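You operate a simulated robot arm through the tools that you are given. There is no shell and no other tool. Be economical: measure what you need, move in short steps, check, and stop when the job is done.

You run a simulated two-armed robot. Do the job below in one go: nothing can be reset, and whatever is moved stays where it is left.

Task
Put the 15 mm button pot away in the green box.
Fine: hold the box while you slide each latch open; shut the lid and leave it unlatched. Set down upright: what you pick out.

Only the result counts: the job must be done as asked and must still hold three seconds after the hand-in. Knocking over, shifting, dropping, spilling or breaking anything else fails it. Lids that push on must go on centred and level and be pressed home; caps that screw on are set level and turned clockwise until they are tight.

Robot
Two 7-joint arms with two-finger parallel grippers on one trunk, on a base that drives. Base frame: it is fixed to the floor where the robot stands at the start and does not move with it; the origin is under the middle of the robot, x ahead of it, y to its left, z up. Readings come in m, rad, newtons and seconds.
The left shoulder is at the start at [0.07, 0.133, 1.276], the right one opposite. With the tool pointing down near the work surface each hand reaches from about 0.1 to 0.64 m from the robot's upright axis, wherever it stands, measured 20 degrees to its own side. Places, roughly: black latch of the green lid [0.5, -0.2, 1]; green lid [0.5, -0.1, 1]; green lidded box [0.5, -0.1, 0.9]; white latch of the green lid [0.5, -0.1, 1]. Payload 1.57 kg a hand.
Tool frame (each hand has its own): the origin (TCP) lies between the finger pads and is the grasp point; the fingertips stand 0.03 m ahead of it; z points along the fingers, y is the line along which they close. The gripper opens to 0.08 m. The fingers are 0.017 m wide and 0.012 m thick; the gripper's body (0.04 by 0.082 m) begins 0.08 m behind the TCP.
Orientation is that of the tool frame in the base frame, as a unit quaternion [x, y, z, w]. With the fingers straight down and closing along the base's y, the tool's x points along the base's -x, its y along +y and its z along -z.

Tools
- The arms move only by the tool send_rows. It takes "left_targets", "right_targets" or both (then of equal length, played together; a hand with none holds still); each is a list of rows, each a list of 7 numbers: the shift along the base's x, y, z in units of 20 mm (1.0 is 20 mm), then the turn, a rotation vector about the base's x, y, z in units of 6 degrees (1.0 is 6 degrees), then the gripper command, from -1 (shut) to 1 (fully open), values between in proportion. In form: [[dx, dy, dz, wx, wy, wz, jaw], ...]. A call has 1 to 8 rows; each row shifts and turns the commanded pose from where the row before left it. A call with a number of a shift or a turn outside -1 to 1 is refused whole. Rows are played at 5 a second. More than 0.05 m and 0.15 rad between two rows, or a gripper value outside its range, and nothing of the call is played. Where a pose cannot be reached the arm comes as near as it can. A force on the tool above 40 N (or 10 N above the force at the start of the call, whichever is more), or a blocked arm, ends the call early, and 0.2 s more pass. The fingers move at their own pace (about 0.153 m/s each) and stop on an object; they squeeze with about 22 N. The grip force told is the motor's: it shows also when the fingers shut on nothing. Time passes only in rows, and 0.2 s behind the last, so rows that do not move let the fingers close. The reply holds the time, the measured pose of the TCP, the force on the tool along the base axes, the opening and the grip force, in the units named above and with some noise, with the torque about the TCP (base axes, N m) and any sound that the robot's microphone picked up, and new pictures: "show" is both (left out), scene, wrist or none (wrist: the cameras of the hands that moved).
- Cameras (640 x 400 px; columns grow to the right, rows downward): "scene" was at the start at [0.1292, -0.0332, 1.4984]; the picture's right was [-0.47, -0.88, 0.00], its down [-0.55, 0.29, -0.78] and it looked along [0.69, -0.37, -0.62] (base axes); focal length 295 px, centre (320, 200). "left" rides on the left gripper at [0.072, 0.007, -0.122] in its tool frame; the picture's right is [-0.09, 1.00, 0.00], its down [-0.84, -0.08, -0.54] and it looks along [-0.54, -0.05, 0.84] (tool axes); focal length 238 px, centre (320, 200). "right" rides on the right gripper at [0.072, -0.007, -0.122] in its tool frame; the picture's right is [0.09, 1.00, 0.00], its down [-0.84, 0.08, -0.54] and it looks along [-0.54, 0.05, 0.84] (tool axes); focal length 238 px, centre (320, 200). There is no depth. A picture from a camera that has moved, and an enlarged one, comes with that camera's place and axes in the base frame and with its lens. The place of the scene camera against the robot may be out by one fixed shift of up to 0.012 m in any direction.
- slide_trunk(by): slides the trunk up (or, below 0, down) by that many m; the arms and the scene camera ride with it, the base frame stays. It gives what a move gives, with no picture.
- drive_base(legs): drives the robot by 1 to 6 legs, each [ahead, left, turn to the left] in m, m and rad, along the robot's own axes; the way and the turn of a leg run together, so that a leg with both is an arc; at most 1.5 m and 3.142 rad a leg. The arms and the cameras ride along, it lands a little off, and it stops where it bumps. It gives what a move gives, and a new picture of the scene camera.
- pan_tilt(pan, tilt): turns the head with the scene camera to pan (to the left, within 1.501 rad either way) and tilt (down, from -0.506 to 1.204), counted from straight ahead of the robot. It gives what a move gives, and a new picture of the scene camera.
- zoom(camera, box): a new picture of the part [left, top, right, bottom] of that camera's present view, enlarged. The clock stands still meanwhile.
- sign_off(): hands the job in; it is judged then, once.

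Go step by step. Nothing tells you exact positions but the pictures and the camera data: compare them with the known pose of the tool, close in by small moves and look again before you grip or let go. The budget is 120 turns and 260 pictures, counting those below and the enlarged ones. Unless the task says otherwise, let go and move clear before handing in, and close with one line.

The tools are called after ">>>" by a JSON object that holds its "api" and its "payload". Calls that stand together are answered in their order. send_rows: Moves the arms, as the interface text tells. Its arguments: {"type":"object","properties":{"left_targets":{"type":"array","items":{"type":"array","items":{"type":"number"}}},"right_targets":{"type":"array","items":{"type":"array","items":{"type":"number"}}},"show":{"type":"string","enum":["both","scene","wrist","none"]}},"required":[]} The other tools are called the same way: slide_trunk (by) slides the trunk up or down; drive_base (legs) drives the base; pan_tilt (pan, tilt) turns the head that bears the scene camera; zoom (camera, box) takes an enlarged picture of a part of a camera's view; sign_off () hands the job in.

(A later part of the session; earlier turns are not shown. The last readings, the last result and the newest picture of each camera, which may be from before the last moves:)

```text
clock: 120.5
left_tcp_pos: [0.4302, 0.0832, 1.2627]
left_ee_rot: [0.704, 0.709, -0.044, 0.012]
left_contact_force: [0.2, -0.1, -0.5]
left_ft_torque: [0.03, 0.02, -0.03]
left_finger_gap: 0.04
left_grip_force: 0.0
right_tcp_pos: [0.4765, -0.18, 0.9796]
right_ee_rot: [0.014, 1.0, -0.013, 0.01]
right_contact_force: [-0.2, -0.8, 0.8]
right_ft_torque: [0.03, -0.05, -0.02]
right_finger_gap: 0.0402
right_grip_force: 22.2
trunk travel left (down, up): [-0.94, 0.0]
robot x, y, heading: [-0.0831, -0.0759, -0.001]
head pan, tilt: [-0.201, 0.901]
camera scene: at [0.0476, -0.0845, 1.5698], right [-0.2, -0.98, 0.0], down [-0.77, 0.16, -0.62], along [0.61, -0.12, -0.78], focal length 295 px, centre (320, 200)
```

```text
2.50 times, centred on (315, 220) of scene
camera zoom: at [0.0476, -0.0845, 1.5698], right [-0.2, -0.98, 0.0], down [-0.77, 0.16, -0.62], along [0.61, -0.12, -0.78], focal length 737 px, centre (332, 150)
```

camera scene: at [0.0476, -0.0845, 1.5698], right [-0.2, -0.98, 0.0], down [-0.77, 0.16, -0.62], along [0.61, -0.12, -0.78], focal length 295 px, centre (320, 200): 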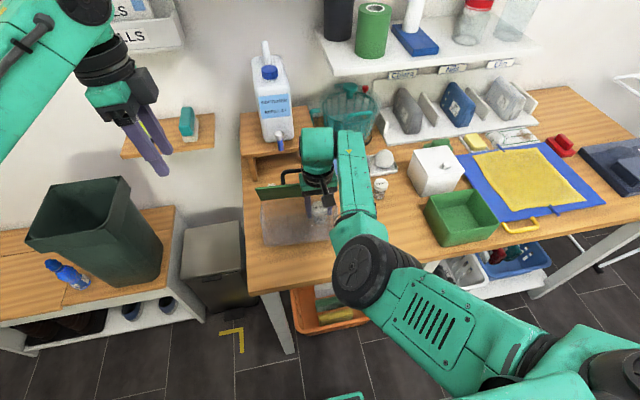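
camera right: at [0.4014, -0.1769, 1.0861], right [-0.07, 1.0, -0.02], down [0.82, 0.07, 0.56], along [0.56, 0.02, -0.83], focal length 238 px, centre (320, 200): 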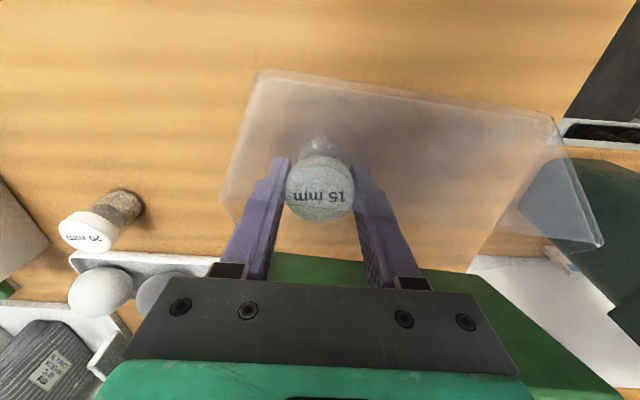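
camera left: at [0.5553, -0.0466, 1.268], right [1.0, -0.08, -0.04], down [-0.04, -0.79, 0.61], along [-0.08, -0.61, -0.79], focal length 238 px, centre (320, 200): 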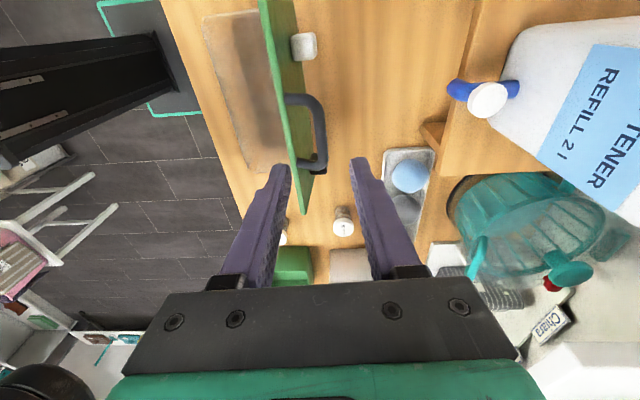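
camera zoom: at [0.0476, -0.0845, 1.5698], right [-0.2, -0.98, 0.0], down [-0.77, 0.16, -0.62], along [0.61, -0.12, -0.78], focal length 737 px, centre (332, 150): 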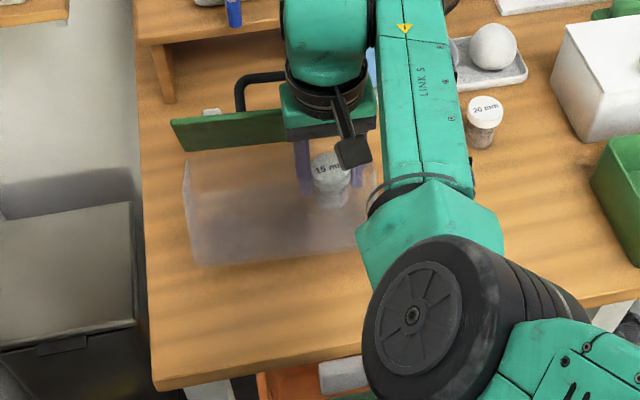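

The elbow is again leaning on the table edge and pushed the hand sideways in the box. Raise the pot out, back the base 0.07 m and 0.03 m left, then reach forward again so the elbow hangs in front of the table.

>>> {"api": "send_rows", "payload": {"right_targets": [[0, 0.2, 0.5, 0, 0, 0, -1], [0, 0.2, 0.9, 0, 0, 0, -1], [0, 0, 1, 0, 0, 0, -1], [0, 0, 1, 0, 0, 0, -1], [0, 0, 0.6, 0, 0, 0, -1]], "show": "none"}}

>>> {"api": "drive_base", "payload": {"legs": [[-0.07, 0.03, 0]]}}

>>> {"api": "send_rows", "payload": {"right_targets": [[0.6, 0, 0, 0.15, 0.2, 0.2, -1], [0.7, 0, 0, 0, 0, 0, -1], [0.7, 0, 0, 0, 0, 0, -1], [0.7, 0, 0, 0, 0, 0, -1], [0.3, 0, 0, 0, 0, 0, -1]], "show": "wrist"}}

```text
clock: 121.7
left_tcp_pos: [0.4298, 0.0843, 1.2636]
left_ee_rot: [0.704, 0.709, -0.044, 0.013]
left_contact_force: [-0.6, 1.0, 0.2]
left_ft_torque: [0.0, -0.02, -0.02]
left_finger_gap: 0.0399
left_grip_force: 0.1
right_tcp_pos: [0.4779, -0.1705, 1.0618]
right_ee_rot: [0.014, 1.0, -0.012, 0.012]
right_contact_force: [-0.3, 0.0, 0.7]
right_ft_torque: [-0.01, -0.05, -0.03]
right_finger_gap: 0.0399
right_grip_force: 22.4
trunk travel left (down, up): [-0.94, 0.0]
robot x, y, heading: [-0.0777, -0.0749, 0.004]
head pan, tilt: [-0.201, 0.901]
```

```text
clock: 122.7
left_tcp_pos: [0.3692, 0.1119, 1.2583]
left_ee_rot: [0.703, 0.71, -0.046, 0.008]
left_contact_force: [0.2, -0.8, -0.3]
left_ft_torque: [0.0, 0.08, 0.02]
left_finger_gap: 0.0398
left_grip_force: 0.1
right_tcp_pos: [0.414, -0.1456, 1.0545]
right_ee_rot: [0.014, 1.0, -0.012, 0.006]
right_contact_force: [0.7, 0.5, -1.2]
right_ft_torque: [0.0, 0.08, 0.02]
right_finger_gap: 0.04
right_grip_force: 22.1
trunk travel left (down, up): [-0.94, 0.0]
robot x, y, heading: [-0.1496, -0.0494, 0.002]
head pan, tilt: [-0.201, 0.901]
camera scene: at [-0.0113, -0.0593, 1.5687], right [-0.2, -0.98, 0.0], down [-0.77, 0.16, -0.62], along [0.6, -0.12, -0.79], focal length 295 px, centre (320, 200)
```

scene: 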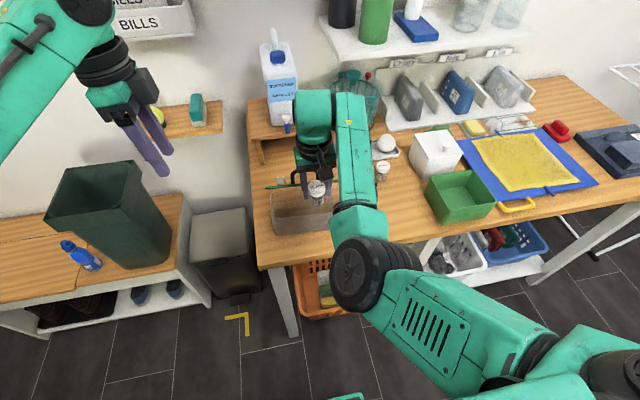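

```text
clock: 123.9
left_tcp_pos: [0.3624, 0.1127, 1.2615]
left_ee_rot: [0.703, 0.71, -0.045, 0.012]
left_contact_force: [0.2, 0.2, -0.2]
left_ft_torque: [-0.02, 0.04, 0.0]
left_finger_gap: 0.04
left_grip_force: 0.0
right_tcp_pos: [0.4479, -0.1426, 1.0585]
right_ee_rot: [0.004, 1.0, -0.007, -0.001]
right_contact_force: [-1.1, 0.4, 0.2]
right_ft_torque: [-0.01, 0.0, -0.03]
right_finger_gap: 0.0399
right_grip_force: 22.2
right hand out of reach, approached as far as the arm can: row 4, 5
trunk travel left (down, up): [-0.94, 0.0]
robot x, y, heading: [-0.1471, -0.048, 0.002]
head pan, tilt: [-0.201, 0.901]
camera right: at [0.3765, -0.1476, 1.1813], right [-0.09, 1.0, -0.01], down [0.84, 0.08, 0.54], along [0.54, 0.04, -0.84], focal length 238 px, centre (320, 200)
```

right: 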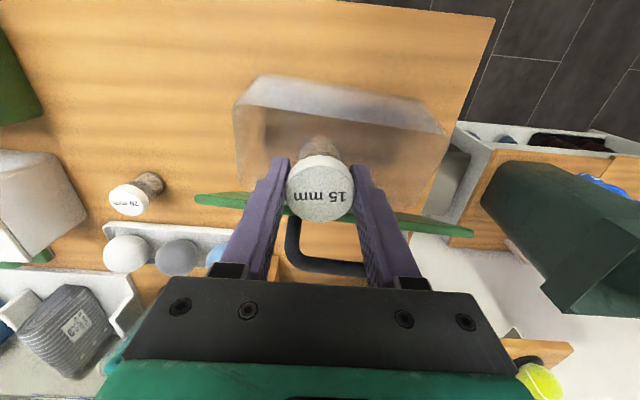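

The right arm's elbow only stays clear when the hand is outboard, as it was at the pick. So I'll put the base where the hand has that same relative pose: pull the right hand back/outboard (high), tuck the left in, then drive left 0.14 and ahead 0.064.

>>> {"api": "send_rows", "payload": {"left_targets": [[0, 0, 0, 0, 0, 0, 0], [0, 0, 0, 0, 0, 0, 0], [0, 0, 0, 0, 0, 0, 0], [0, -0.6, 0, 0, 0, 0, 0], [0, -0.8, 0, 0, 0, 0, 0], [0, -0.8, 0, 0, 0, 0, 0], [0, -0.8, 0, 0, 0, 0, 0], [0, -0.8, 0, 0, 0, 0, 0]], "right_targets": [[-0.4, -0.6, 0.1, 0, 0, 0, -1], [-0.5, -0.9, 0, 0, 0, 0, -1], [-0.5, -0.9, 0, 0, 0, 0, -1], [-0.4, -0.9, 0, 0, 0, 0, -1], [-0.4, -0.9, 0, 0, 0, 0, -1], [0, -0.9, 0, 0, 0, 0, -1], [0, -0.9, 0, 0, 0, 0, -1], [0, -0.9, 0, 0, 0, 0, -1]], "show": "none"}}

>>> {"api": "drive_base", "payload": {"legs": [[0, 0.14, 0]]}}

```text
clock: 125.7
left_tcp_pos: [0.3589, 0.0354, 1.2629]
left_ee_rot: [0.703, 0.71, -0.045, 0.012]
left_contact_force: [0.6, 0.4, 0.2]
left_ft_torque: [-0.04, 0.0, 0.01]
left_finger_gap: 0.0401
left_grip_force: 0.0
right_tcp_pos: [0.4042, -0.2817, 1.0616]
right_ee_rot: [0.003, 1.0, -0.005, -0.001]
right_contact_force: [-0.5, 0.3, 0.3]
right_ft_torque: [0.02, 0.02, 0.01]
right_finger_gap: 0.0397
right_grip_force: 22.2
trunk travel left (down, up): [-0.94, 0.0]
robot x, y, heading: [-0.1498, -0.0471, -0.001]
head pan, tilt: [-0.201, 0.901]
```

```text
clock: 127.1
left_tcp_pos: [0.3586, 0.1754, 1.2637]
left_ee_rot: [0.702, 0.71, -0.043, 0.011]
left_contact_force: [-0.4, 0.4, -0.4]
left_ft_torque: [0.01, 0.01, -0.03]
left_finger_gap: 0.0401
left_grip_force: 0.1
right_tcp_pos: [0.4044, -0.142, 1.0604]
right_ee_rot: [0.003, 1.0, -0.005, 0.0]
right_contact_force: [0.6, 0.2, -0.1]
right_ft_torque: [0.02, 0.03, -0.05]
right_finger_gap: 0.0399
right_grip_force: 22.3
trunk travel left (down, up): [-0.94, 0.0]
robot x, y, heading: [-0.1478, 0.0907, 0.002]
head pan, tilt: [-0.201, 0.901]
camera scene: at [-0.022, 0.0819, 1.5697], right [-0.2, -0.98, 0.0], down [-0.77, 0.16, -0.62], along [0.61, -0.12, -0.78], focal length 295 px, centre (320, 200)
```

scene: 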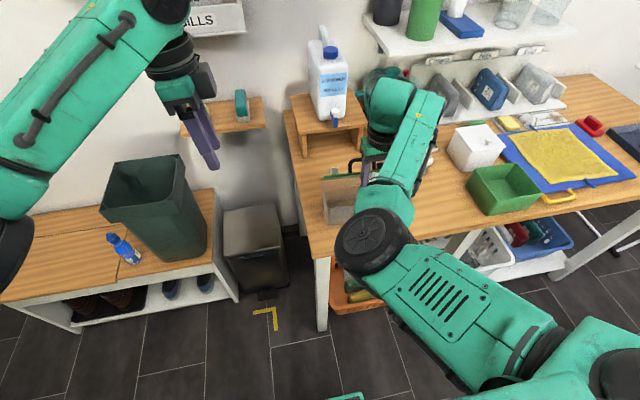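

Good. Now ahead 0.062 m to bring the pot over the box.

>>> {"api": "drive_base", "payload": {"legs": [[0.062, 0, 0]]}}

>>> {"api": "send_rows", "payload": {"right_targets": [[0, 0, 0, 0.1, 0, 0, -1], [0, 0, 0, 0, 0, 0, -1]], "show": "wrist"}}

```text
clock: 128.1
left_tcp_pos: [0.4112, 0.1795, 1.2672]
left_ee_rot: [0.703, 0.709, -0.041, 0.015]
left_contact_force: [-1.0, 0.0, 0.7]
left_ft_torque: [-0.01, -0.07, 0.0]
left_finger_gap: 0.0404
left_grip_force: 0.1
right_tcp_pos: [0.4597, -0.1376, 1.065]
right_ee_rot: [0.003, 1.0, -0.006, 0.003]
right_contact_force: [-1.1, -0.1, -0.1]
right_ft_torque: [-0.01, -0.06, 0.0]
right_finger_gap: 0.04
right_grip_force: 22.3
trunk travel left (down, up): [-0.94, 0.0]
robot x, y, heading: [-0.0889, 0.0936, 0.002]
head pan, tilt: [-0.201, 0.901]
camera scene: at [0.0288, 0.0871, 1.5709], right [-0.2, -0.98, 0.0], down [-0.76, 0.15, -0.63], along [0.62, -0.12, -0.78], focal length 295 px, centre (320, 200)
```

scene: 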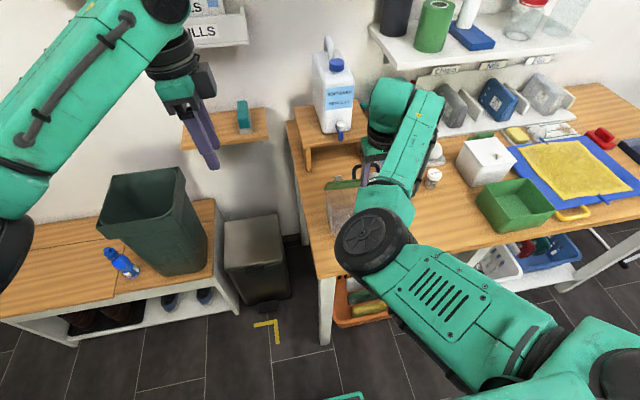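

```text
clock: 128.7
left_tcp_pos: [0.4177, 0.1787, 1.2661]
left_ee_rot: [0.702, 0.71, -0.045, 0.014]
left_contact_force: [-0.7, 0.6, -0.3]
left_ft_torque: [-0.04, -0.01, 0.05]
left_finger_gap: 0.04
left_grip_force: 0.0
right_tcp_pos: [0.4653, -0.1384, 1.0628]
right_ee_rot: [0.003, 1.0, 0.0, -0.001]
right_contact_force: [-0.6, 0.3, 0.7]
right_ft_torque: [0.02, -0.03, 0.01]
right_finger_gap: 0.0398
right_grip_force: 22.1
trunk travel left (down, up): [-0.94, 0.0]
robot x, y, heading: [-0.0901, 0.0918, 0.001]
head pan, tilt: [-0.201, 0.901]
camera right: at [0.3919, -0.1441, 1.1843], right [-0.09, 1.0, 0.0], down [0.84, 0.07, 0.54], along [0.54, 0.04, -0.84], focal length 238 px, centre (320, 200)
```

right: 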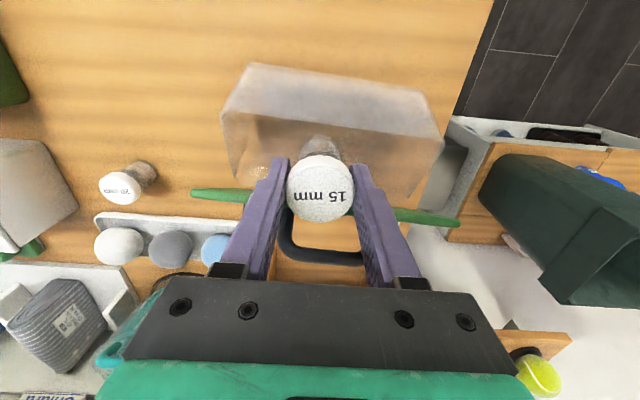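

Something about the box looks different; zoom to check before lowering.

>>> {"api": "zoom", "payload": {"camera": "right", "box": [170, 30, 490, 290]}}

>>> {"api": "zoom", "payload": {"camera": "scene", "box": [290, 130, 450, 270]}}

```text
1.54 times, centred on (330, 160) of right
camera zoom: at [0.3919, -0.1441, 1.1843], right [-0.09, 1.0, 0.0], down [0.84, 0.07, 0.54], along [0.54, 0.04, -0.84], focal length 367 px, centre (305, 262)
```

zoom: 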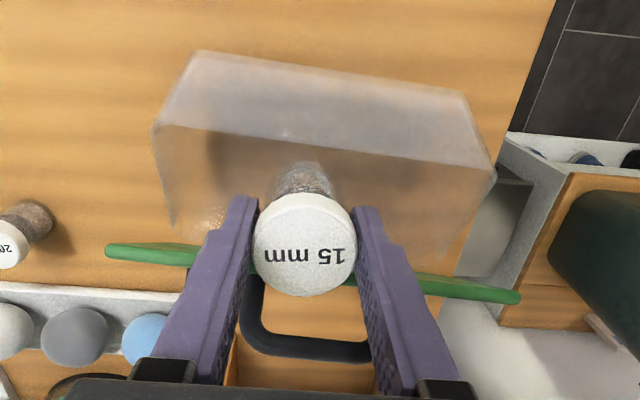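

```text
2.86 times, centred on (370, 200) of scene
camera zoom: at [0.0363, 0.0868, 1.5702], right [-0.2, -0.98, 0.0], down [-0.77, 0.15, -0.62], along [0.61, -0.12, -0.78], focal length 842 px, centre (177, 200)
```

zoom: 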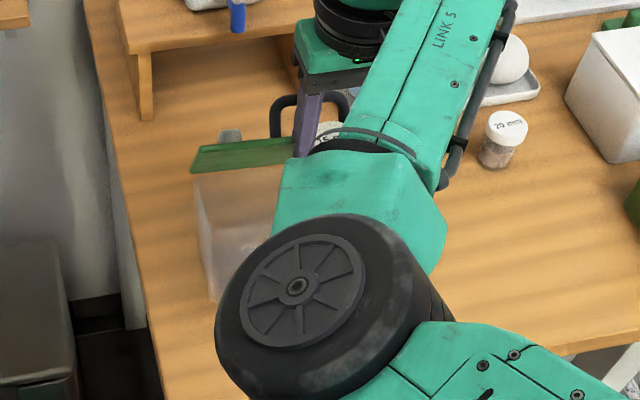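

The box may be tilted. Check it from the left hand's camera, which looks along the box from its end.

>>> {"api": "zoom", "payload": {"camera": "left", "box": [220, 60, 500, 260]}}

```text
2.00 times, centred on (360, 160) of left
camera zoom: at [0.4294, 0.2607, 1.3791], right [1.0, -0.08, -0.04], down [-0.04, -0.79, 0.61], along [-0.08, -0.61, -0.79], focal length 477 px, centre (240, 280)
```

zoom: 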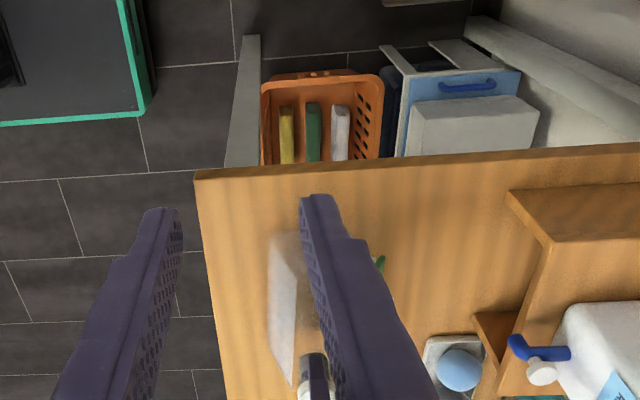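

The finger hides it; shift the left hand forward 6 cm with open jaws and look again.

>>> {"api": "send_rows", "payload": {"left_targets": [[0.8, 0, 0, 0, 0, 0, 1], [0.8, 0, 0, 0, 0, 0, 1], [0.8, 0, 0, 0, 0, 0, 1], [0.5, 0, 0, 0, 0, 0, 1]], "show": "none"}}

>>> {"api": "zoom", "payload": {"camera": "left", "box": [220, 100, 420, 240]}}

```text
clock: 129.7
left_tcp_pos: [0.48, 0.1791, 1.2618]
left_ee_rot: [0.703, 0.71, -0.046, 0.013]
left_contact_force: [-0.1, 0.2, 0.4]
left_ft_torque: [0.0, 0.04, -0.02]
left_finger_gap: 0.0801
left_grip_force: 0.0
right_tcp_pos: [0.4692, -0.139, 1.0597]
right_ee_rot: [0.002, 1.0, 0.0, -0.001]
right_contact_force: [0.0, -0.5, -0.3]
right_ft_torque: [-0.02, 0.0, -0.01]
right_finger_gap: 0.0399
right_grip_force: 21.8
trunk travel left (down, up): [-0.94, 0.0]
robot x, y, heading: [-0.0825, 0.0954, 0.003]
head pan, tilt: [-0.201, 0.901]
```

```text
2.86 times, centred on (320, 170) of left
camera zoom: at [0.4927, 0.2602, 1.3773], right [1.0, -0.08, -0.04], down [-0.04, -0.79, 0.61], along [-0.08, -0.61, -0.79], focal length 681 px, centre (320, 286)
```

zoom: 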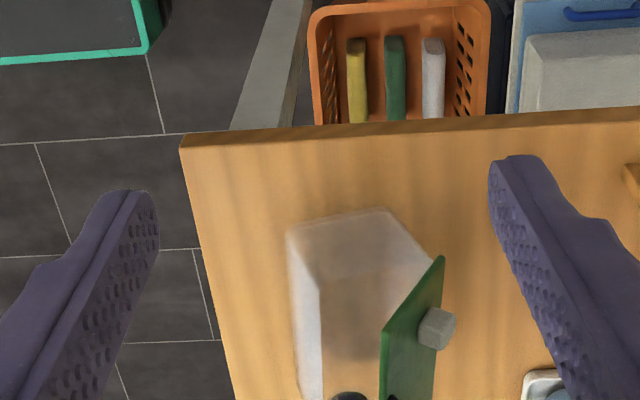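

The geometry suggests the box might be yawed and tipped. Bring the left camera closer for a clear look.

>>> {"api": "send_rows", "payload": {"left_targets": [[0, -0.6, -1, 0, 0, 0, 1], [0, -0.6, -1, 0, 0, 0, 1], [0, -0.6, -1, 0, 0, 0, 1], [0, -0.6, -1, 0, 0, 0, 1], [0, -0.6, -0.5, 0, 0, 0, 1]], "show": "none"}}

>>> {"api": "zoom", "payload": {"camera": "left", "box": [200, 60, 440, 260]}}

```text
clock: 130.9
left_tcp_pos: [0.4795, 0.1173, 1.1749]
left_ee_rot: [0.703, 0.71, -0.044, 0.012]
left_contact_force: [-0.3, 0.0, -0.5]
left_ft_torque: [0.04, 0.0, 0.03]
left_finger_gap: 0.08
left_grip_force: 0.0
right_tcp_pos: [0.4661, -0.1383, 1.0598]
right_ee_rot: [0.003, 1.0, -0.001, -0.001]
right_contact_force: [0.2, -0.8, 0.4]
right_ft_torque: [0.0, 0.0, 0.0]
right_finger_gap: 0.0402
right_grip_force: 22.3
trunk travel left (down, up): [-0.94, 0.0]
robot x, y, heading: [-0.0847, 0.0917, -0.0]
head pan, tilt: [-0.201, 0.901]
```

```text
2.00 times, centred on (320, 160) of left
camera zoom: at [0.4913, 0.1991, 1.2882], right [1.0, -0.08, -0.04], down [-0.04, -0.79, 0.61], along [-0.08, -0.61, -0.79], focal length 477 px, centre (320, 280)
```

zoom: 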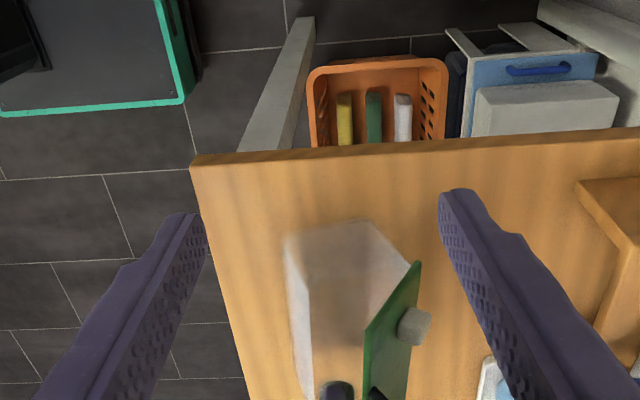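

I'll raise the right hand out of the way and look from the head camera.

>>> {"api": "send_rows", "payload": {"right_targets": [[0, 0, 1, 0, 0, 0, -1], [0, -0.5, 1, 0, 0, 0, -1], [0, -1, 1, 0, 0, 0, -1], [0, -1, 0.5, 0, 0, 0, -1], [0, -1, 0, 0, 0, 0, -1], [0, -1, 0, 0, 0, 0, -1], [0, -1, 0, 0, 0, 0, -1], [0, -1, 0, 0, 0, 0, -1]], "show": "none"}}

>>> {"api": "zoom", "payload": {"camera": "scene", "box": [290, 110, 450, 270]}}

>>> {"api": "zoom", "payload": {"camera": "right", "box": [300, 20, 640, 260]}}

```text
clock: 132.7
left_tcp_pos: [0.4793, 0.1175, 1.1745]
left_ee_rot: [0.703, 0.71, -0.044, 0.013]
left_contact_force: [-0.6, -0.1, -0.2]
left_ft_torque: [-0.02, 0.01, 0.01]
left_finger_gap: 0.0803
left_grip_force: 0.2
right_tcp_pos: [0.4652, -0.2694, 1.1303]
right_ee_rot: [0.002, 1.0, -0.001, -0.002]
right_contact_force: [-0.7, -0.1, -0.3]
right_ft_torque: [0.01, 0.01, 0.01]
right_finger_gap: 0.0401
right_grip_force: 22.1
trunk travel left (down, up): [-0.94, 0.0]
robot x, y, heading: [-0.0852, 0.096, 0.0]
head pan, tilt: [-0.201, 0.901]
```

```text
2.50 times, centred on (370, 190) of scene
camera zoom: at [0.0411, 0.085, 1.5698], right [-0.2, -0.98, 0.0], down [-0.77, 0.16, -0.62], along [0.61, -0.12, -0.78], focal length 737 px, centre (195, 225)
```

zoom: 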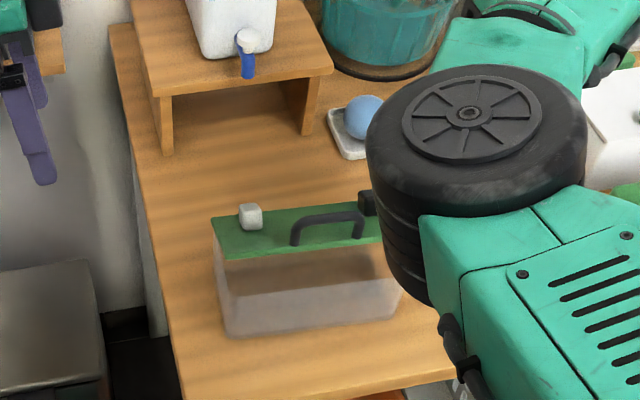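

```text
1.67 times, centred on (470, 140) of right
camera zoom: at [0.3949, -0.2759, 1.2527], right [-0.09, 1.0, 0.0], down [0.84, 0.07, 0.54], along [0.54, 0.05, -0.84], focal length 397 px, centre (70, 300)
```

zoom: 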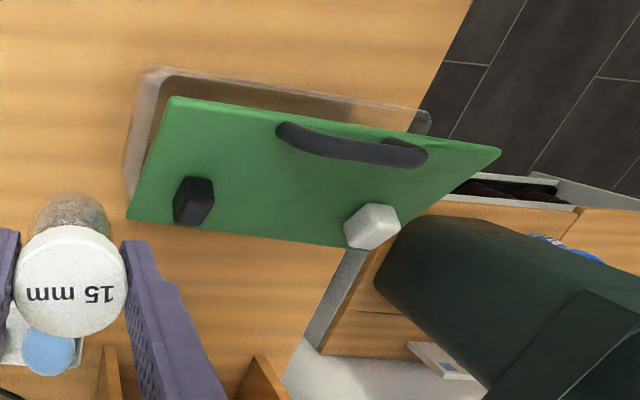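

The box is flat again (lid dropped to ~30°; my hand had been leaning on it). Box hinge now ≈ x 0.503. I'll return the base to the lid-opening position, keeping the pot held high in the right.

>>> {"api": "drive_base", "payload": {"legs": [[0.055, -0.232, 0]]}}

>>> {"api": "send_rows", "payload": {"left_targets": [[-0.9, 0, 0, 0, 0, 0, 0.2], [-0.9, 0, 0, 0, 0, 0, 0.2], [-0.9, 0, -0.3, 0, 0, 0, 0.2], [-0.9, 0, -0.4, 0, 0, 0, 0.2], [-0.9, 0, -0.6, 0, 0, 0, 0.2], [-0.9, 0, -0.8, 0, 0, 0, 0.2]], "show": "wrist"}}

```text
clock: 134.4
left_tcp_pos: [0.5346, -0.1125, 1.1764]
left_ee_rot: [0.704, 0.709, -0.046, 0.014]
left_contact_force: [0.2, -0.4, -0.6]
left_ft_torque: [0.0, -0.03, 0.0]
left_finger_gap: 0.0801
left_grip_force: 0.0
right_tcp_pos: [0.5209, -0.4996, 1.1326]
right_ee_rot: [0.004, 1.0, -0.002, -0.001]
right_contact_force: [-0.5, -0.3, -0.7]
right_ft_torque: [-0.03, -0.02, 0.04]
right_finger_gap: 0.0397
right_grip_force: 22.1
trunk travel left (down, up): [-0.94, 0.0]
robot x, y, heading: [-0.0332, -0.1369, -0.005]
head pan, tilt: [-0.201, 0.901]
camera scene: at [0.0959, -0.1418, 1.5699], right [-0.2, -0.98, 0.0], down [-0.77, 0.16, -0.62], along [0.61, -0.13, -0.78], focal length 295 px, centre (320, 200)
```

scene: 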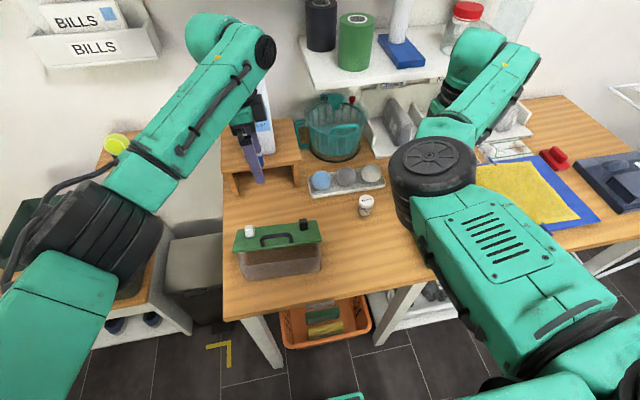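

```text
clock: 135.8
left_tcp_pos: [0.4284, -0.1155, 1.1313]
left_ee_rot: [0.704, 0.709, -0.044, 0.012]
left_contact_force: [-0.3, 0.6, -0.9]
left_ft_torque: [-0.02, 0.01, 0.01]
left_finger_gap: 0.0479
left_grip_force: 0.0
right_tcp_pos: [0.5207, -0.5015, 1.1323]
right_ee_rot: [0.005, 1.0, -0.001, -0.001]
right_contact_force: [-0.4, -0.7, -0.1]
right_ft_torque: [-0.01, 0.05, 0.0]
right_finger_gap: 0.04
right_grip_force: 22.5
trunk travel left (down, up): [-0.94, 0.0]
robot x, y, heading: [-0.0318, -0.1378, -0.003]
head pan, tilt: [-0.201, 0.901]
camera left: at [0.4394, -0.0346, 1.2457], right [1.0, -0.09, -0.04], down [-0.05, -0.79, 0.61], along [-0.08, -0.61, -0.79], focal length 238 px, centre (320, 200)
```

left: 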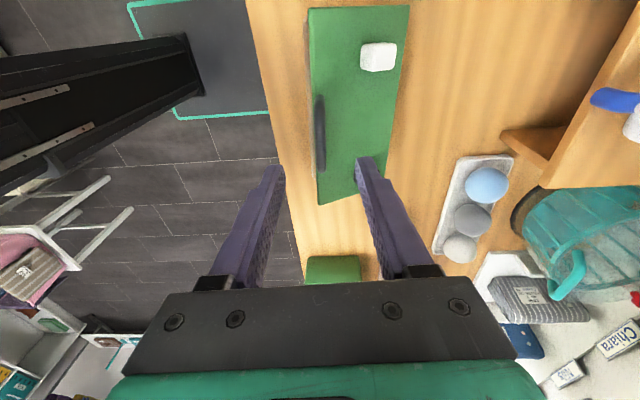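

Bar is right between the fingers in x (≈0.425). Descend and narrow the jaws around it, then check.

>>> {"api": "send_rows", "payload": {"left_targets": [[-0.1, 0, -0.8, 0, 0, 0, 0.2], [0, 0, -1, 0, 0, 0, 0.2], [0, 0, -1, 0, 0, 0, 0.2], [0, 0, -1, 0, 0, 0, 0], [0, 0, 0, 0, 0, 0, -0.5], [0, 0, 0, 0, 0, 0, -0.5]], "show": "wrist"}}

```text
clock: 137.2
left_tcp_pos: [0.4271, -0.1163, 1.0557]
left_ee_rot: [0.704, 0.709, -0.045, 0.012]
left_contact_force: [-0.3, -0.2, -0.9]
left_ft_torque: [0.02, 0.0, -0.02]
left_finger_gap: 0.02
left_grip_force: 0.1
right_tcp_pos: [0.5223, -0.5021, 1.1307]
right_ee_rot: [0.005, 1.0, 0.0, -0.001]
right_contact_force: [-1.0, 0.1, 0.6]
right_ft_torque: [0.0, -0.05, -0.01]
right_finger_gap: 0.0397
right_grip_force: 22.0
trunk travel left (down, up): [-0.94, 0.0]
robot x, y, heading: [-0.0315, -0.141, -0.003]
head pan, tilt: [-0.201, 0.901]
camera left: at [0.438, -0.0356, 1.1692], right [1.0, -0.09, -0.04], down [-0.04, -0.79, 0.61], along [-0.08, -0.61, -0.79], focal length 238 px, centre (320, 200)
```

left: 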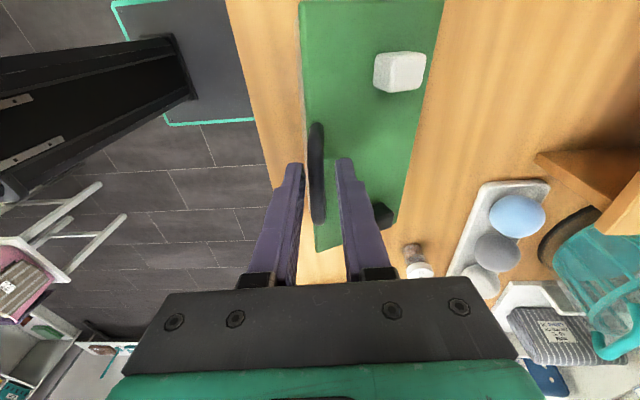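

Bar is inside the loose jaws. Push slowly along the arc to about vertical.

>>> {"api": "send_rows", "payload": {"left_targets": [[0.25, 0, 0.3, 0, 0, 0, -0.5], [0.25, 0, 0.3, 0, 0, 0, -0.5], [0.3, 0, 0.25, 0, 0, 0, -0.5], [0.3, 0, 0.22, 0, 0, 0, -0.5], [0.33, 0, 0.18, 0, 0, 0, -0.5], [0.35, 0, 0.14, 0, 0, 0, -0.5], [0.35, 0, 0.1, 0, 0, 0, -0.5], [0.35, 0, 0.08, 0, 0, 0, -0.5]], "show": "none"}}

>>> {"api": "send_rows", "payload": {"left_targets": [[0.35, 0, 0.05, 0, 0, 0, -0.5], [0.35, 0, 0.04, 0, 0, 0, -0.5], [0.35, 0, 0.02, 0, 0, 0, -0.5], [0.35, 0, 0, 0, 0, 0, -0.5], [0.35, 0, 0, 0, 0, 0, -0.5], [0.35, 0, 0, 0, 0, 0, -0.5], [0, 0, 0, 0, 0, 0, -0.5]], "show": "wrist"}}

```text
clock: 139.0
left_tcp_pos: [0.4759, -0.1152, 1.0877]
left_ee_rot: [0.703, 0.709, -0.045, 0.012]
left_contact_force: [-0.3, -0.7, 0.0]
left_ft_torque: [0.0, 0.03, 0.02]
left_finger_gap: 0.0205
left_grip_force: 0.5
right_tcp_pos: [0.5206, -0.5026, 1.1307]
right_ee_rot: [0.005, 1.0, 0.0, -0.002]
right_contact_force: [0.0, 0.0, 0.6]
right_ft_torque: [0.04, -0.01, -0.01]
right_finger_gap: 0.0398
right_grip_force: 21.6
trunk travel left (down, up): [-0.94, 0.0]
robot x, y, heading: [-0.0319, -0.139, -0.003]
head pan, tilt: [-0.201, 0.901]
```

```text
clock: 140.6
left_tcp_pos: [0.5171, -0.1155, 1.089]
left_ee_rot: [0.704, 0.709, -0.045, 0.012]
left_contact_force: [-0.1, 0.7, -0.3]
left_ft_torque: [0.0, -0.01, -0.05]
left_finger_gap: 0.0206
left_grip_force: 0.2
right_tcp_pos: [0.5208, -0.5012, 1.1312]
right_ee_rot: [0.004, 1.0, 0.0, -0.001]
right_contact_force: [0.5, 0.0, -1.0]
right_ft_torque: [0.01, -0.05, 0.0]
right_finger_gap: 0.0398
right_grip_force: 22.4
trunk travel left (down, up): [-0.94, 0.0]
robot x, y, heading: [-0.0319, -0.1383, -0.005]
head pan, tilt: [-0.201, 0.901]
camera left: at [0.5293, -0.0348, 1.2043], right [1.0, -0.09, -0.04], down [-0.05, -0.79, 0.61], along [-0.08, -0.61, -0.79], focal length 238 px, centre (320, 200)
```

left: 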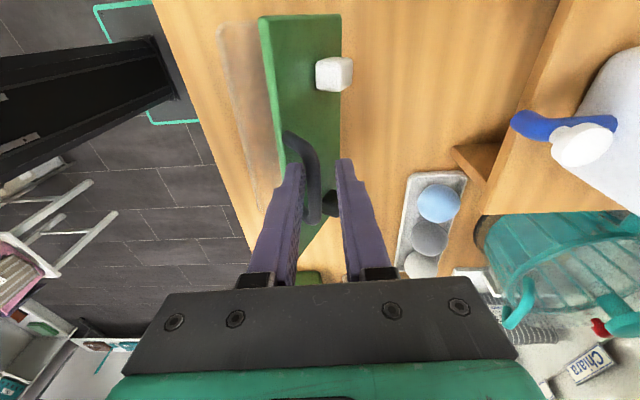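

Lid ~62°, the box slid ~3 cm. Push more slowly.

>>> {"api": "send_rows", "payload": {"left_targets": [[0.15, 0, 0.02, 0, 0, 0, -0.5], [0.15, 0, 0.02, 0, 0, 0, -0.5], [0.15, 0, 0.02, 0, 0, 0, -0.5], [0.15, 0, 0, 0, 0, 0, -0.5], [0.15, 0, 0, 0, 0, 0, -0.5], [0.15, 0, 0, 0, 0, 0, -0.5], [0.15, 0, 0, 0, 0, 0, -0.5], [0.15, 0, 0, 0, 0, 0, -0.5]], "show": "none"}}

>>> {"api": "drive_base", "payload": {"legs": [[0.02, 0, 0]]}}

>>> {"api": "zoom", "payload": {"camera": "left", "box": [120, 0, 480, 250]}}

```text
clock: 142.4
left_tcp_pos: [0.5424, -0.1155, 1.0913]
left_ee_rot: [0.704, 0.709, -0.045, 0.013]
left_contact_force: [-0.8, 1.4, 0.8]
left_ft_torque: [0.0, 0.04, 0.0]
left_finger_gap: 0.0202
left_grip_force: 0.1
right_tcp_pos: [0.5209, -0.5025, 1.132]
right_ee_rot: [0.005, 1.0, -0.001, -0.002]
right_contact_force: [-1.3, -0.2, 0.3]
right_ft_torque: [-0.03, -0.02, -0.01]
right_finger_gap: 0.0402
right_grip_force: 22.2
trunk travel left (down, up): [-0.94, 0.0]
robot x, y, heading: [-0.0331, -0.1407, -0.0]
head pan, tilt: [-0.201, 0.901]
```

```text
clock: 143.2
left_tcp_pos: [0.5582, -0.1153, 1.0941]
left_ee_rot: [0.704, 0.709, -0.043, 0.014]
left_contact_force: [-0.6, 0.9, 0.0]
left_ft_torque: [-0.04, -0.08, 0.03]
left_finger_gap: 0.0205
left_grip_force: 0.0
right_tcp_pos: [0.537, -0.5016, 1.1334]
right_ee_rot: [0.004, 1.0, -0.001, 0.001]
right_contact_force: [-1.4, 1.0, 0.2]
right_ft_torque: [0.0, -0.03, -0.01]
right_finger_gap: 0.0399
right_grip_force: 22.2
trunk travel left (down, up): [-0.94, 0.0]
robot x, y, heading: [-0.0104, -0.1423, 0.002]
head pan, tilt: [-0.201, 0.901]
camera scene: at [0.1105, -0.1462, 1.5704], right [-0.2, -0.98, 0.0], down [-0.77, 0.16, -0.62], along [0.61, -0.12, -0.78], focal length 295 px, centre (320, 200)
```

scene: 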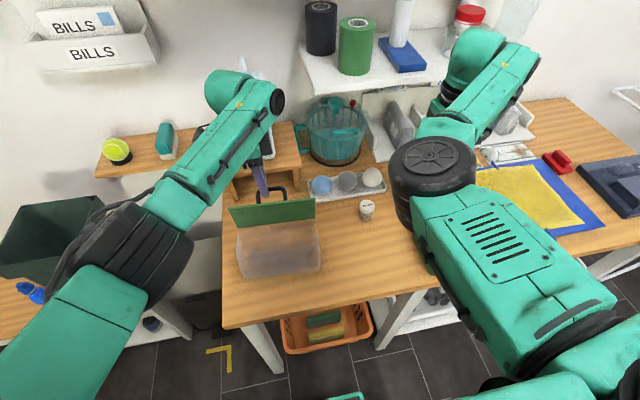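

```text
1.60 times, centred on (300, 125) of left
camera zoom: at [0.5688, -0.0343, 1.2078], right [1.0, -0.09, -0.03], down [-0.05, -0.79, 0.61], along [-0.08, -0.61, -0.79], focal length 381 px, centre (352, 320)
```

zoom: 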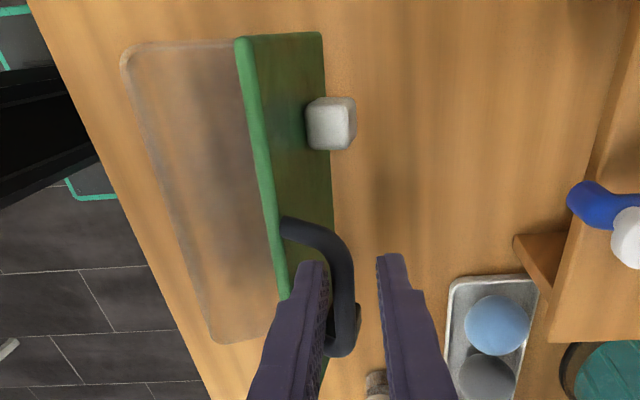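

Lid ~82°, hinge ≈0.544. One more 1.2 cm nudge, then centre the jaws and lift out.

>>> {"api": "drive_base", "payload": {"legs": [[0.014, 0, 0]]}}

>>> {"api": "send_rows", "payload": {"left_targets": [[0, 0, 0, 0, 0, 0, -0.5], [-0.2, 0, 0, 0, 0, 0, -0.2], [0, 0, 0.4, 0, 0, 0, -0.2], [0, 0, 0.8, 0, 0, 0, -0.2], [0, 0, 1, 0, 0, 0, 0], [0, 0, 1, 0, 0, 0, 0], [0, 0.5, 0.5, 0, 0, 0, 0]], "show": "wrist"}}

```text
clock: 144.0
left_tcp_pos: [0.5707, -0.1156, 1.0933]
left_ee_rot: [0.704, 0.709, -0.043, 0.015]
left_contact_force: [-1.5, -1.3, -0.7]
left_ft_torque: [0.02, -0.03, 0.02]
left_finger_gap: 0.0204
left_grip_force: 0.3
right_tcp_pos: [0.5508, -0.502, 1.1333]
right_ee_rot: [0.004, 1.0, -0.001, 0.002]
right_contact_force: [-0.5, -0.2, -0.5]
right_ft_torque: [-0.01, -0.05, 0.03]
right_finger_gap: 0.0401
right_grip_force: 22.0
trunk travel left (down, up): [-0.94, 0.0]
robot x, y, heading: [0.0055, -0.1385, 0.001]
head pan, tilt: [-0.201, 0.901]
camera scene: at [0.1244, -0.146, 1.5704], right [-0.2, -0.98, 0.0], down [-0.77, 0.16, -0.62], along [0.61, -0.12, -0.78], focal length 295 px, centre (320, 200)
```

scene: 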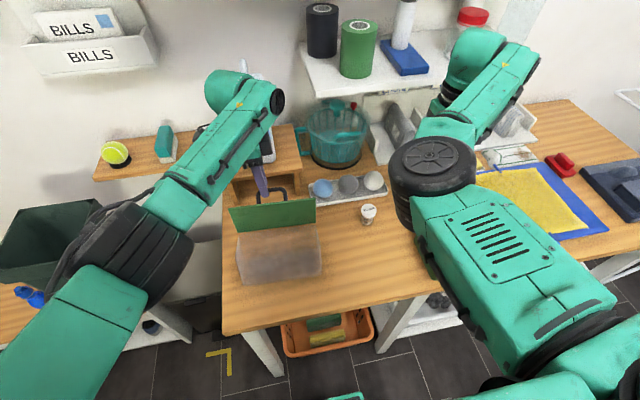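

```text
clock: 145.6
left_tcp_pos: [0.5734, -0.1048, 1.1663]
left_ee_rot: [0.704, 0.709, -0.046, 0.013]
left_contact_force: [-0.3, 0.3, 0.6]
left_ft_torque: [0.0, 0.01, 0.01]
left_finger_gap: 0.0402
left_grip_force: 0.1
right_tcp_pos: [0.555, -0.5023, 1.1306]
right_ee_rot: [0.005, 1.0, 0.0, -0.002]
right_contact_force: [-0.2, 0.1, -0.8]
right_ft_torque: [0.01, 0.03, 0.0]
right_finger_gap: 0.0399
right_grip_force: 21.5
trunk travel left (down, up): [-0.94, 0.0]
robot x, y, heading: [0.0026, -0.1352, -0.002]
head pan, tilt: [-0.201, 0.901]
camera left: at [0.5851, -0.0231, 1.2802], right [1.0, -0.09, -0.04], down [-0.05, -0.79, 0.61], along [-0.08, -0.61, -0.79], focal length 238 px, centre (320, 200)
```

left: 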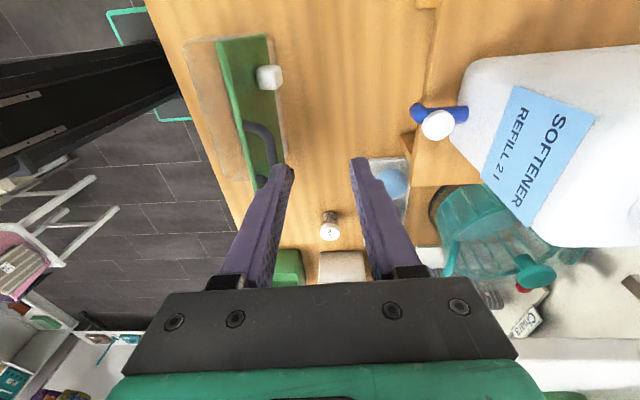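

The lid rests at ~74° with the box back at its original place (hinge ≈0.52). Now position the right hand outboard, then drive back 0.088 and left 0.25 so the pot arrives over the box front half.

>>> {"api": "send_rows", "payload": {"right_targets": [[-0.2, 0.8, 0, 0, 0, 0, -1], [-0.2, 0.8, -0.2, 0, 0, 0, -1], [-0.2, 0.8, -0.3, 0, 0, 0, -1], [0, 0.8, -0.3, 0, 0, 0, -1], [0, 0.8, -0.3, 0, 0, 0, -1], [0, 0.8, -0.3, 0, 0, 0, -1], [0, 0.9, -0.3, 0, 0, 0, -1]], "show": "none"}}

>>> {"api": "drive_base", "payload": {"legs": [[-0.088, 0, 0], [0, 0.25, 0]]}}

>>> {"api": "send_rows", "payload": {"right_targets": [[0, 0, 0, 0, 0, 0, -1], [0, 0, 0, 0, 0, 0, -1]], "show": "wrist"}}

```text
clock: 147.2
left_tcp_pos: [0.5736, -0.104, 1.1654]
left_ee_rot: [0.704, 0.708, -0.045, 0.013]
left_contact_force: [0.6, 0.5, 0.2]
left_ft_torque: [-0.01, 0.03, 0.02]
left_finger_gap: 0.0401
left_grip_force: 0.0
right_tcp_pos: [0.5429, -0.3864, 1.0958]
right_ee_rot: [0.004, 1.0, 0.0, -0.001]
right_contact_force: [-1.0, 0.4, -1.1]
right_ft_torque: [0.01, 0.02, -0.01]
right_finger_gap: 0.0402
right_grip_force: 21.6
trunk travel left (down, up): [-0.94, 0.0]
robot x, y, heading: [0.0072, -0.1385, 0.002]
head pan, tilt: [-0.201, 0.901]
```

```text
clock: 149.7
left_tcp_pos: [0.4846, 0.1419, 1.165]
left_ee_rot: [0.704, 0.709, -0.044, 0.011]
left_contact_force: [-0.1, 0.0, -0.5]
left_ft_torque: [0.03, -0.02, 0.0]
left_finger_gap: 0.0398
left_grip_force: 0.1
right_tcp_pos: [0.4534, -0.1408, 1.0954]
right_ee_rot: [0.005, 1.0, 0.0, -0.002]
right_contact_force: [0.3, 0.1, -0.3]
right_ft_torque: [0.03, 0.05, -0.02]
right_finger_gap: 0.0398
right_grip_force: 21.7
trunk travel left (down, up): [-0.94, 0.0]
robot x, y, heading: [-0.0848, 0.1109, -0.004]
head pan, tilt: [-0.201, 0.901]
camera scene: at [0.0423, 0.1003, 1.5698], right [-0.2, -0.98, 0.0], down [-0.77, 0.16, -0.62], along [0.61, -0.12, -0.78], focal length 295 px, centre (320, 200)
```

scene: 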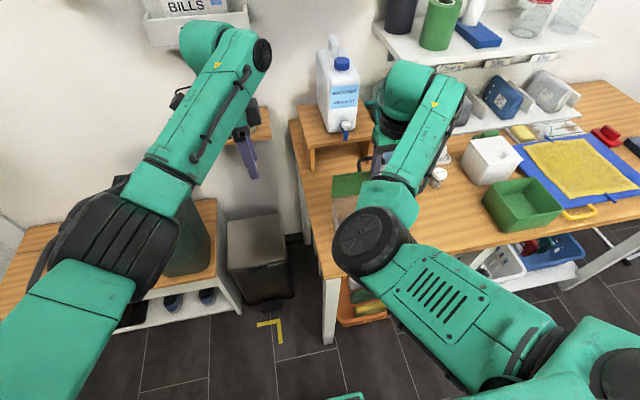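

```text
clock: 150.3
left_tcp_pos: [0.485, 0.1427, 1.1666]
left_ee_rot: [0.705, 0.708, -0.044, 0.011]
left_contact_force: [0.2, -0.8, -0.9]
left_ft_torque: [0.02, 0.0, 0.02]
left_finger_gap: 0.0399
left_grip_force: 0.0
right_tcp_pos: [0.4534, -0.1393, 1.0958]
right_ee_rot: [0.005, 1.0, -0.001, -0.003]
right_contact_force: [-0.7, 0.1, -0.6]
right_ft_torque: [0.02, -0.01, 0.01]
right_finger_gap: 0.0398
right_grip_force: 22.5
trunk travel left (down, up): [-0.94, 0.0]
robot x, y, heading: [-0.0866, 0.1134, -0.004]
head pan, tilt: [-0.201, 0.901]
camera right: at [0.3823, -0.1454, 1.2175], right [-0.08, 1.0, 0.0], down [0.84, 0.07, 0.54], along [0.54, 0.04, -0.84], focal length 238 px, centre (320, 200)
```

right: 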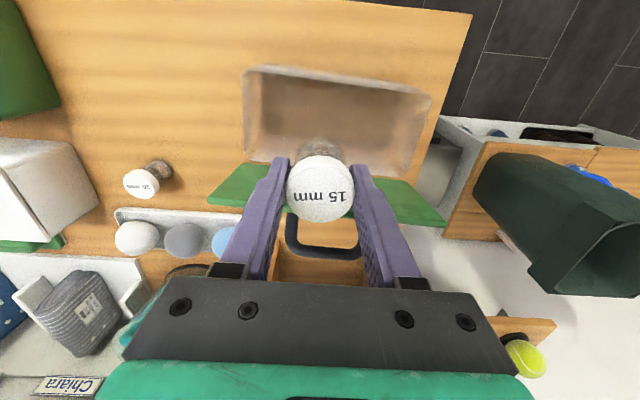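

Box flat, lid upright (~79°), pot centred (x 0.453, y −0.139) over the opening x 0.41–0.50. Descend to ~2.5 cm above its resting height.

>>> {"api": "send_rows", "payload": {"right_targets": [[0, 0, -0.8, 0, 0, 0, -1], [0, 0, -1, 0, 0, 0, -1], [0, 0, -1, 0, 0, 0, -1], [0, 0, -1, 0, 0, 0, -1], [0, 0, -1, 0, 0, 0, -1], [0, 0, -1, 0, 0, 0, -1], [0, 0, -0.8, 0, 0, 0, -1], [0, 0, 0, 0, 0, 0, -1]], "show": "wrist"}}

```text
clock: 152.1
left_tcp_pos: [0.4794, 0.1467, 1.1681]
left_ee_rot: [0.704, 0.709, -0.044, 0.015]
left_contact_force: [0.5, -0.2, 0.3]
left_ft_torque: [0.0, 0.01, 0.0]
left_finger_gap: 0.0401
left_grip_force: 0.0
right_tcp_pos: [0.4519, -0.137, 0.9691]
right_ee_rot: [0.006, 1.0, -0.004, 0.005]
right_contact_force: [7.2, -1.7, 37.3]
right_ft_torque: [-0.13, -2.34, -0.47]
right_finger_gap: 0.0397
right_grip_force: 21.7
trunk travel left (down, up): [-0.94, 0.0]
robot x, y, heading: [-0.0827, 0.1128, -0.002]
head pan, tilt: [-0.201, 0.901]
camera right: at [0.3777, -0.1421, 1.0914], right [-0.08, 1.0, -0.01], down [0.83, 0.07, 0.55], along [0.55, 0.04, -0.83], focal length 238 px, centre (320, 200)
```

right: 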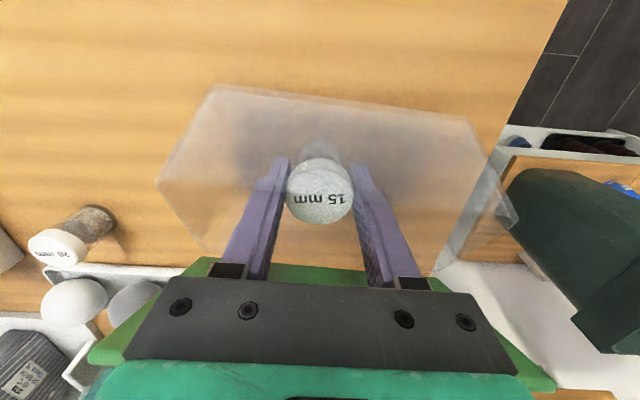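

The hand body pressed the lid (it needs more room on that side). Lift straight out and check the lid.

>>> {"api": "send_rows", "payload": {"right_targets": [[-0.2, 0, 0.5, 0, 0, 0, -1], [-0.2, 0, 1, 0, 0, 0, -1], [0, 0, 1, 0, 0, 0, -1], [0, 0, 1, 0, 0, 0, -1], [0, 0, 1, 0, 0, 0, -1], [0, 0, 1, 0, -1, 0, -1], [-0.2, 0, 1, 0, -1, 0, -1], [-0.2, 0, 0.5, 0, -1, 0, -1]], "show": "wrist"}}

```text
clock: 154.1
left_tcp_pos: [0.4831, 0.1435, 1.1664]
left_ee_rot: [0.704, 0.708, -0.044, 0.013]
left_contact_force: [-0.1, -0.1, -0.1]
left_ft_torque: [-0.04, -0.04, -0.03]
left_finger_gap: 0.04
left_grip_force: 0.0
right_tcp_pos: [0.4412, -0.1662, 1.1179]
right_ee_rot: [0.021, 0.985, -0.024, 0.168]
right_contact_force: [-0.1, 0.5, -1.0]
right_ft_torque: [0.02, 0.0, 0.01]
right_finger_gap: 0.0402
right_grip_force: 22.1
trunk travel left (down, up): [-0.94, 0.0]
robot x, y, heading: [-0.0852, 0.116, -0.002]
head pan, tilt: [-0.201, 0.901]
stopped in row 8 (right hand): the arm was blocked; the commanded pose is now the measured one
camera right: at [0.3333, -0.164, 1.2091], right [-0.04, 1.0, -0.07], down [0.61, 0.08, 0.79], along [0.79, -0.01, -0.61], focal length 238 px, centre (320, 200)
```

right: 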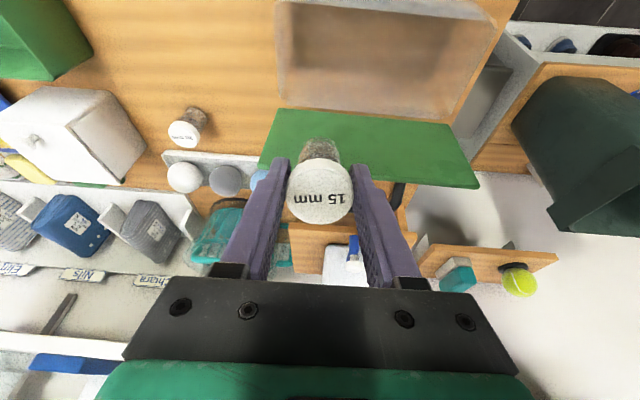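

The lid stayed up (~86°) and the box is flat (rim x≈0.387–0.484). With the hand pitched 19° its body leans away from the lid. Drive back 0.10 m for arm room, then reach forward over the box.

>>> {"api": "drive_base", "payload": {"legs": [[-0.1, 0, 0]]}}

>>> {"api": "send_rows", "payload": {"right_targets": [[0.5, 0.2, 0, 0.5, 0, 0.2, -1], [0.6, 0.4, 0, 0, 0, 0, -1], [0.6, 0.4, -0.2, 0, 0, 0, -1], [0.6, 0, -0.4, 0, 0, 0, -1], [0.6, 0, -0.4, 0, 0, 0, -1], [0.6, 0, -0.4, 0, 0, 0, -1]], "show": "wrist"}}

```text
clock: 155.3
left_tcp_pos: [0.3907, 0.143, 1.1636]
left_ee_rot: [0.704, 0.708, -0.046, 0.011]
left_contact_force: [-0.2, -0.2, 0.0]
left_ft_torque: [0.0, 0.05, -0.01]
left_finger_gap: 0.0398
left_grip_force: 0.1
right_tcp_pos: [0.3474, -0.1648, 1.115]
right_ee_rot: [0.022, 0.986, -0.024, 0.166]
right_contact_force: [0.1, -0.1, -0.2]
right_ft_torque: [0.01, 0.04, -0.05]
right_finger_gap: 0.0396
right_grip_force: 21.8
trunk travel left (down, up): [-0.94, 0.0]
robot x, y, heading: [-0.1829, 0.1119, -0.003]
head pan, tilt: [-0.201, 0.901]
camera scene: at [-0.0495, 0.1042, 1.5691], right [-0.2, -0.98, 0.0], down [-0.77, 0.16, -0.62], along [0.6, -0.13, -0.79], focal length 295 px, centre (320, 200)
```

scene: 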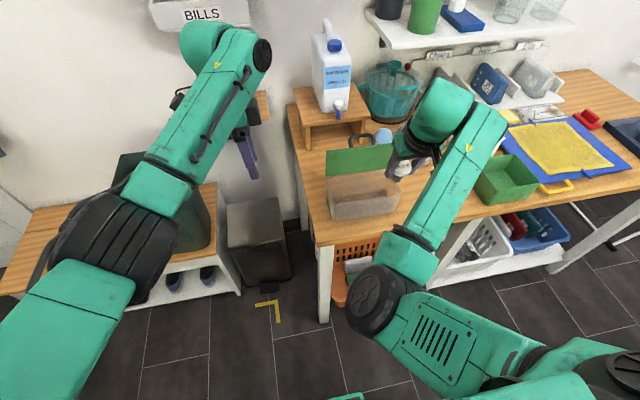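

```text
clock: 156.7
left_tcp_pos: [0.3846, 0.1446, 1.1658]
left_ee_rot: [0.705, 0.707, -0.044, 0.012]
left_contact_force: [0.3, 0.7, -0.9]
left_ft_torque: [-0.03, 0.04, 0.0]
left_finger_gap: 0.0401
left_grip_force: 0.1
right_tcp_pos: [0.4147, -0.144, 1.087]
right_ee_rot: [0.016, 0.986, 0.005, 0.168]
right_contact_force: [0.3, 0.2, -0.4]
right_ft_torque: [0.01, -0.02, 0.03]
right_finger_gap: 0.0397
right_grip_force: 22.0
trunk travel left (down, up): [-0.94, 0.0]
robot x, y, heading: [-0.184, 0.1148, -0.005]
head pan, tilt: [-0.201, 0.901]
camera right: at [0.3061, -0.1494, 1.1792], right [-0.06, 1.0, -0.02], down [0.61, 0.05, 0.79], along [0.79, 0.04, -0.61], focal length 238 px, centre (320, 200)
```

right: 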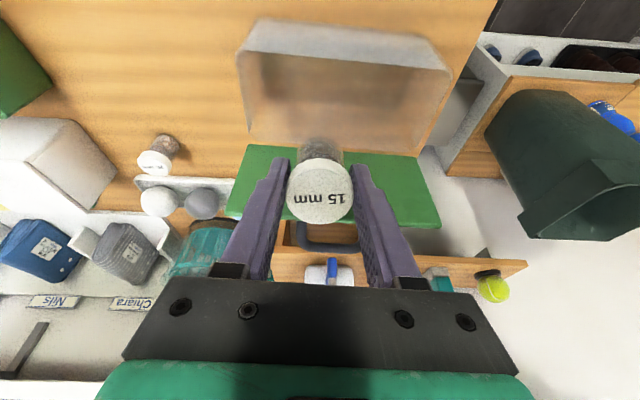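

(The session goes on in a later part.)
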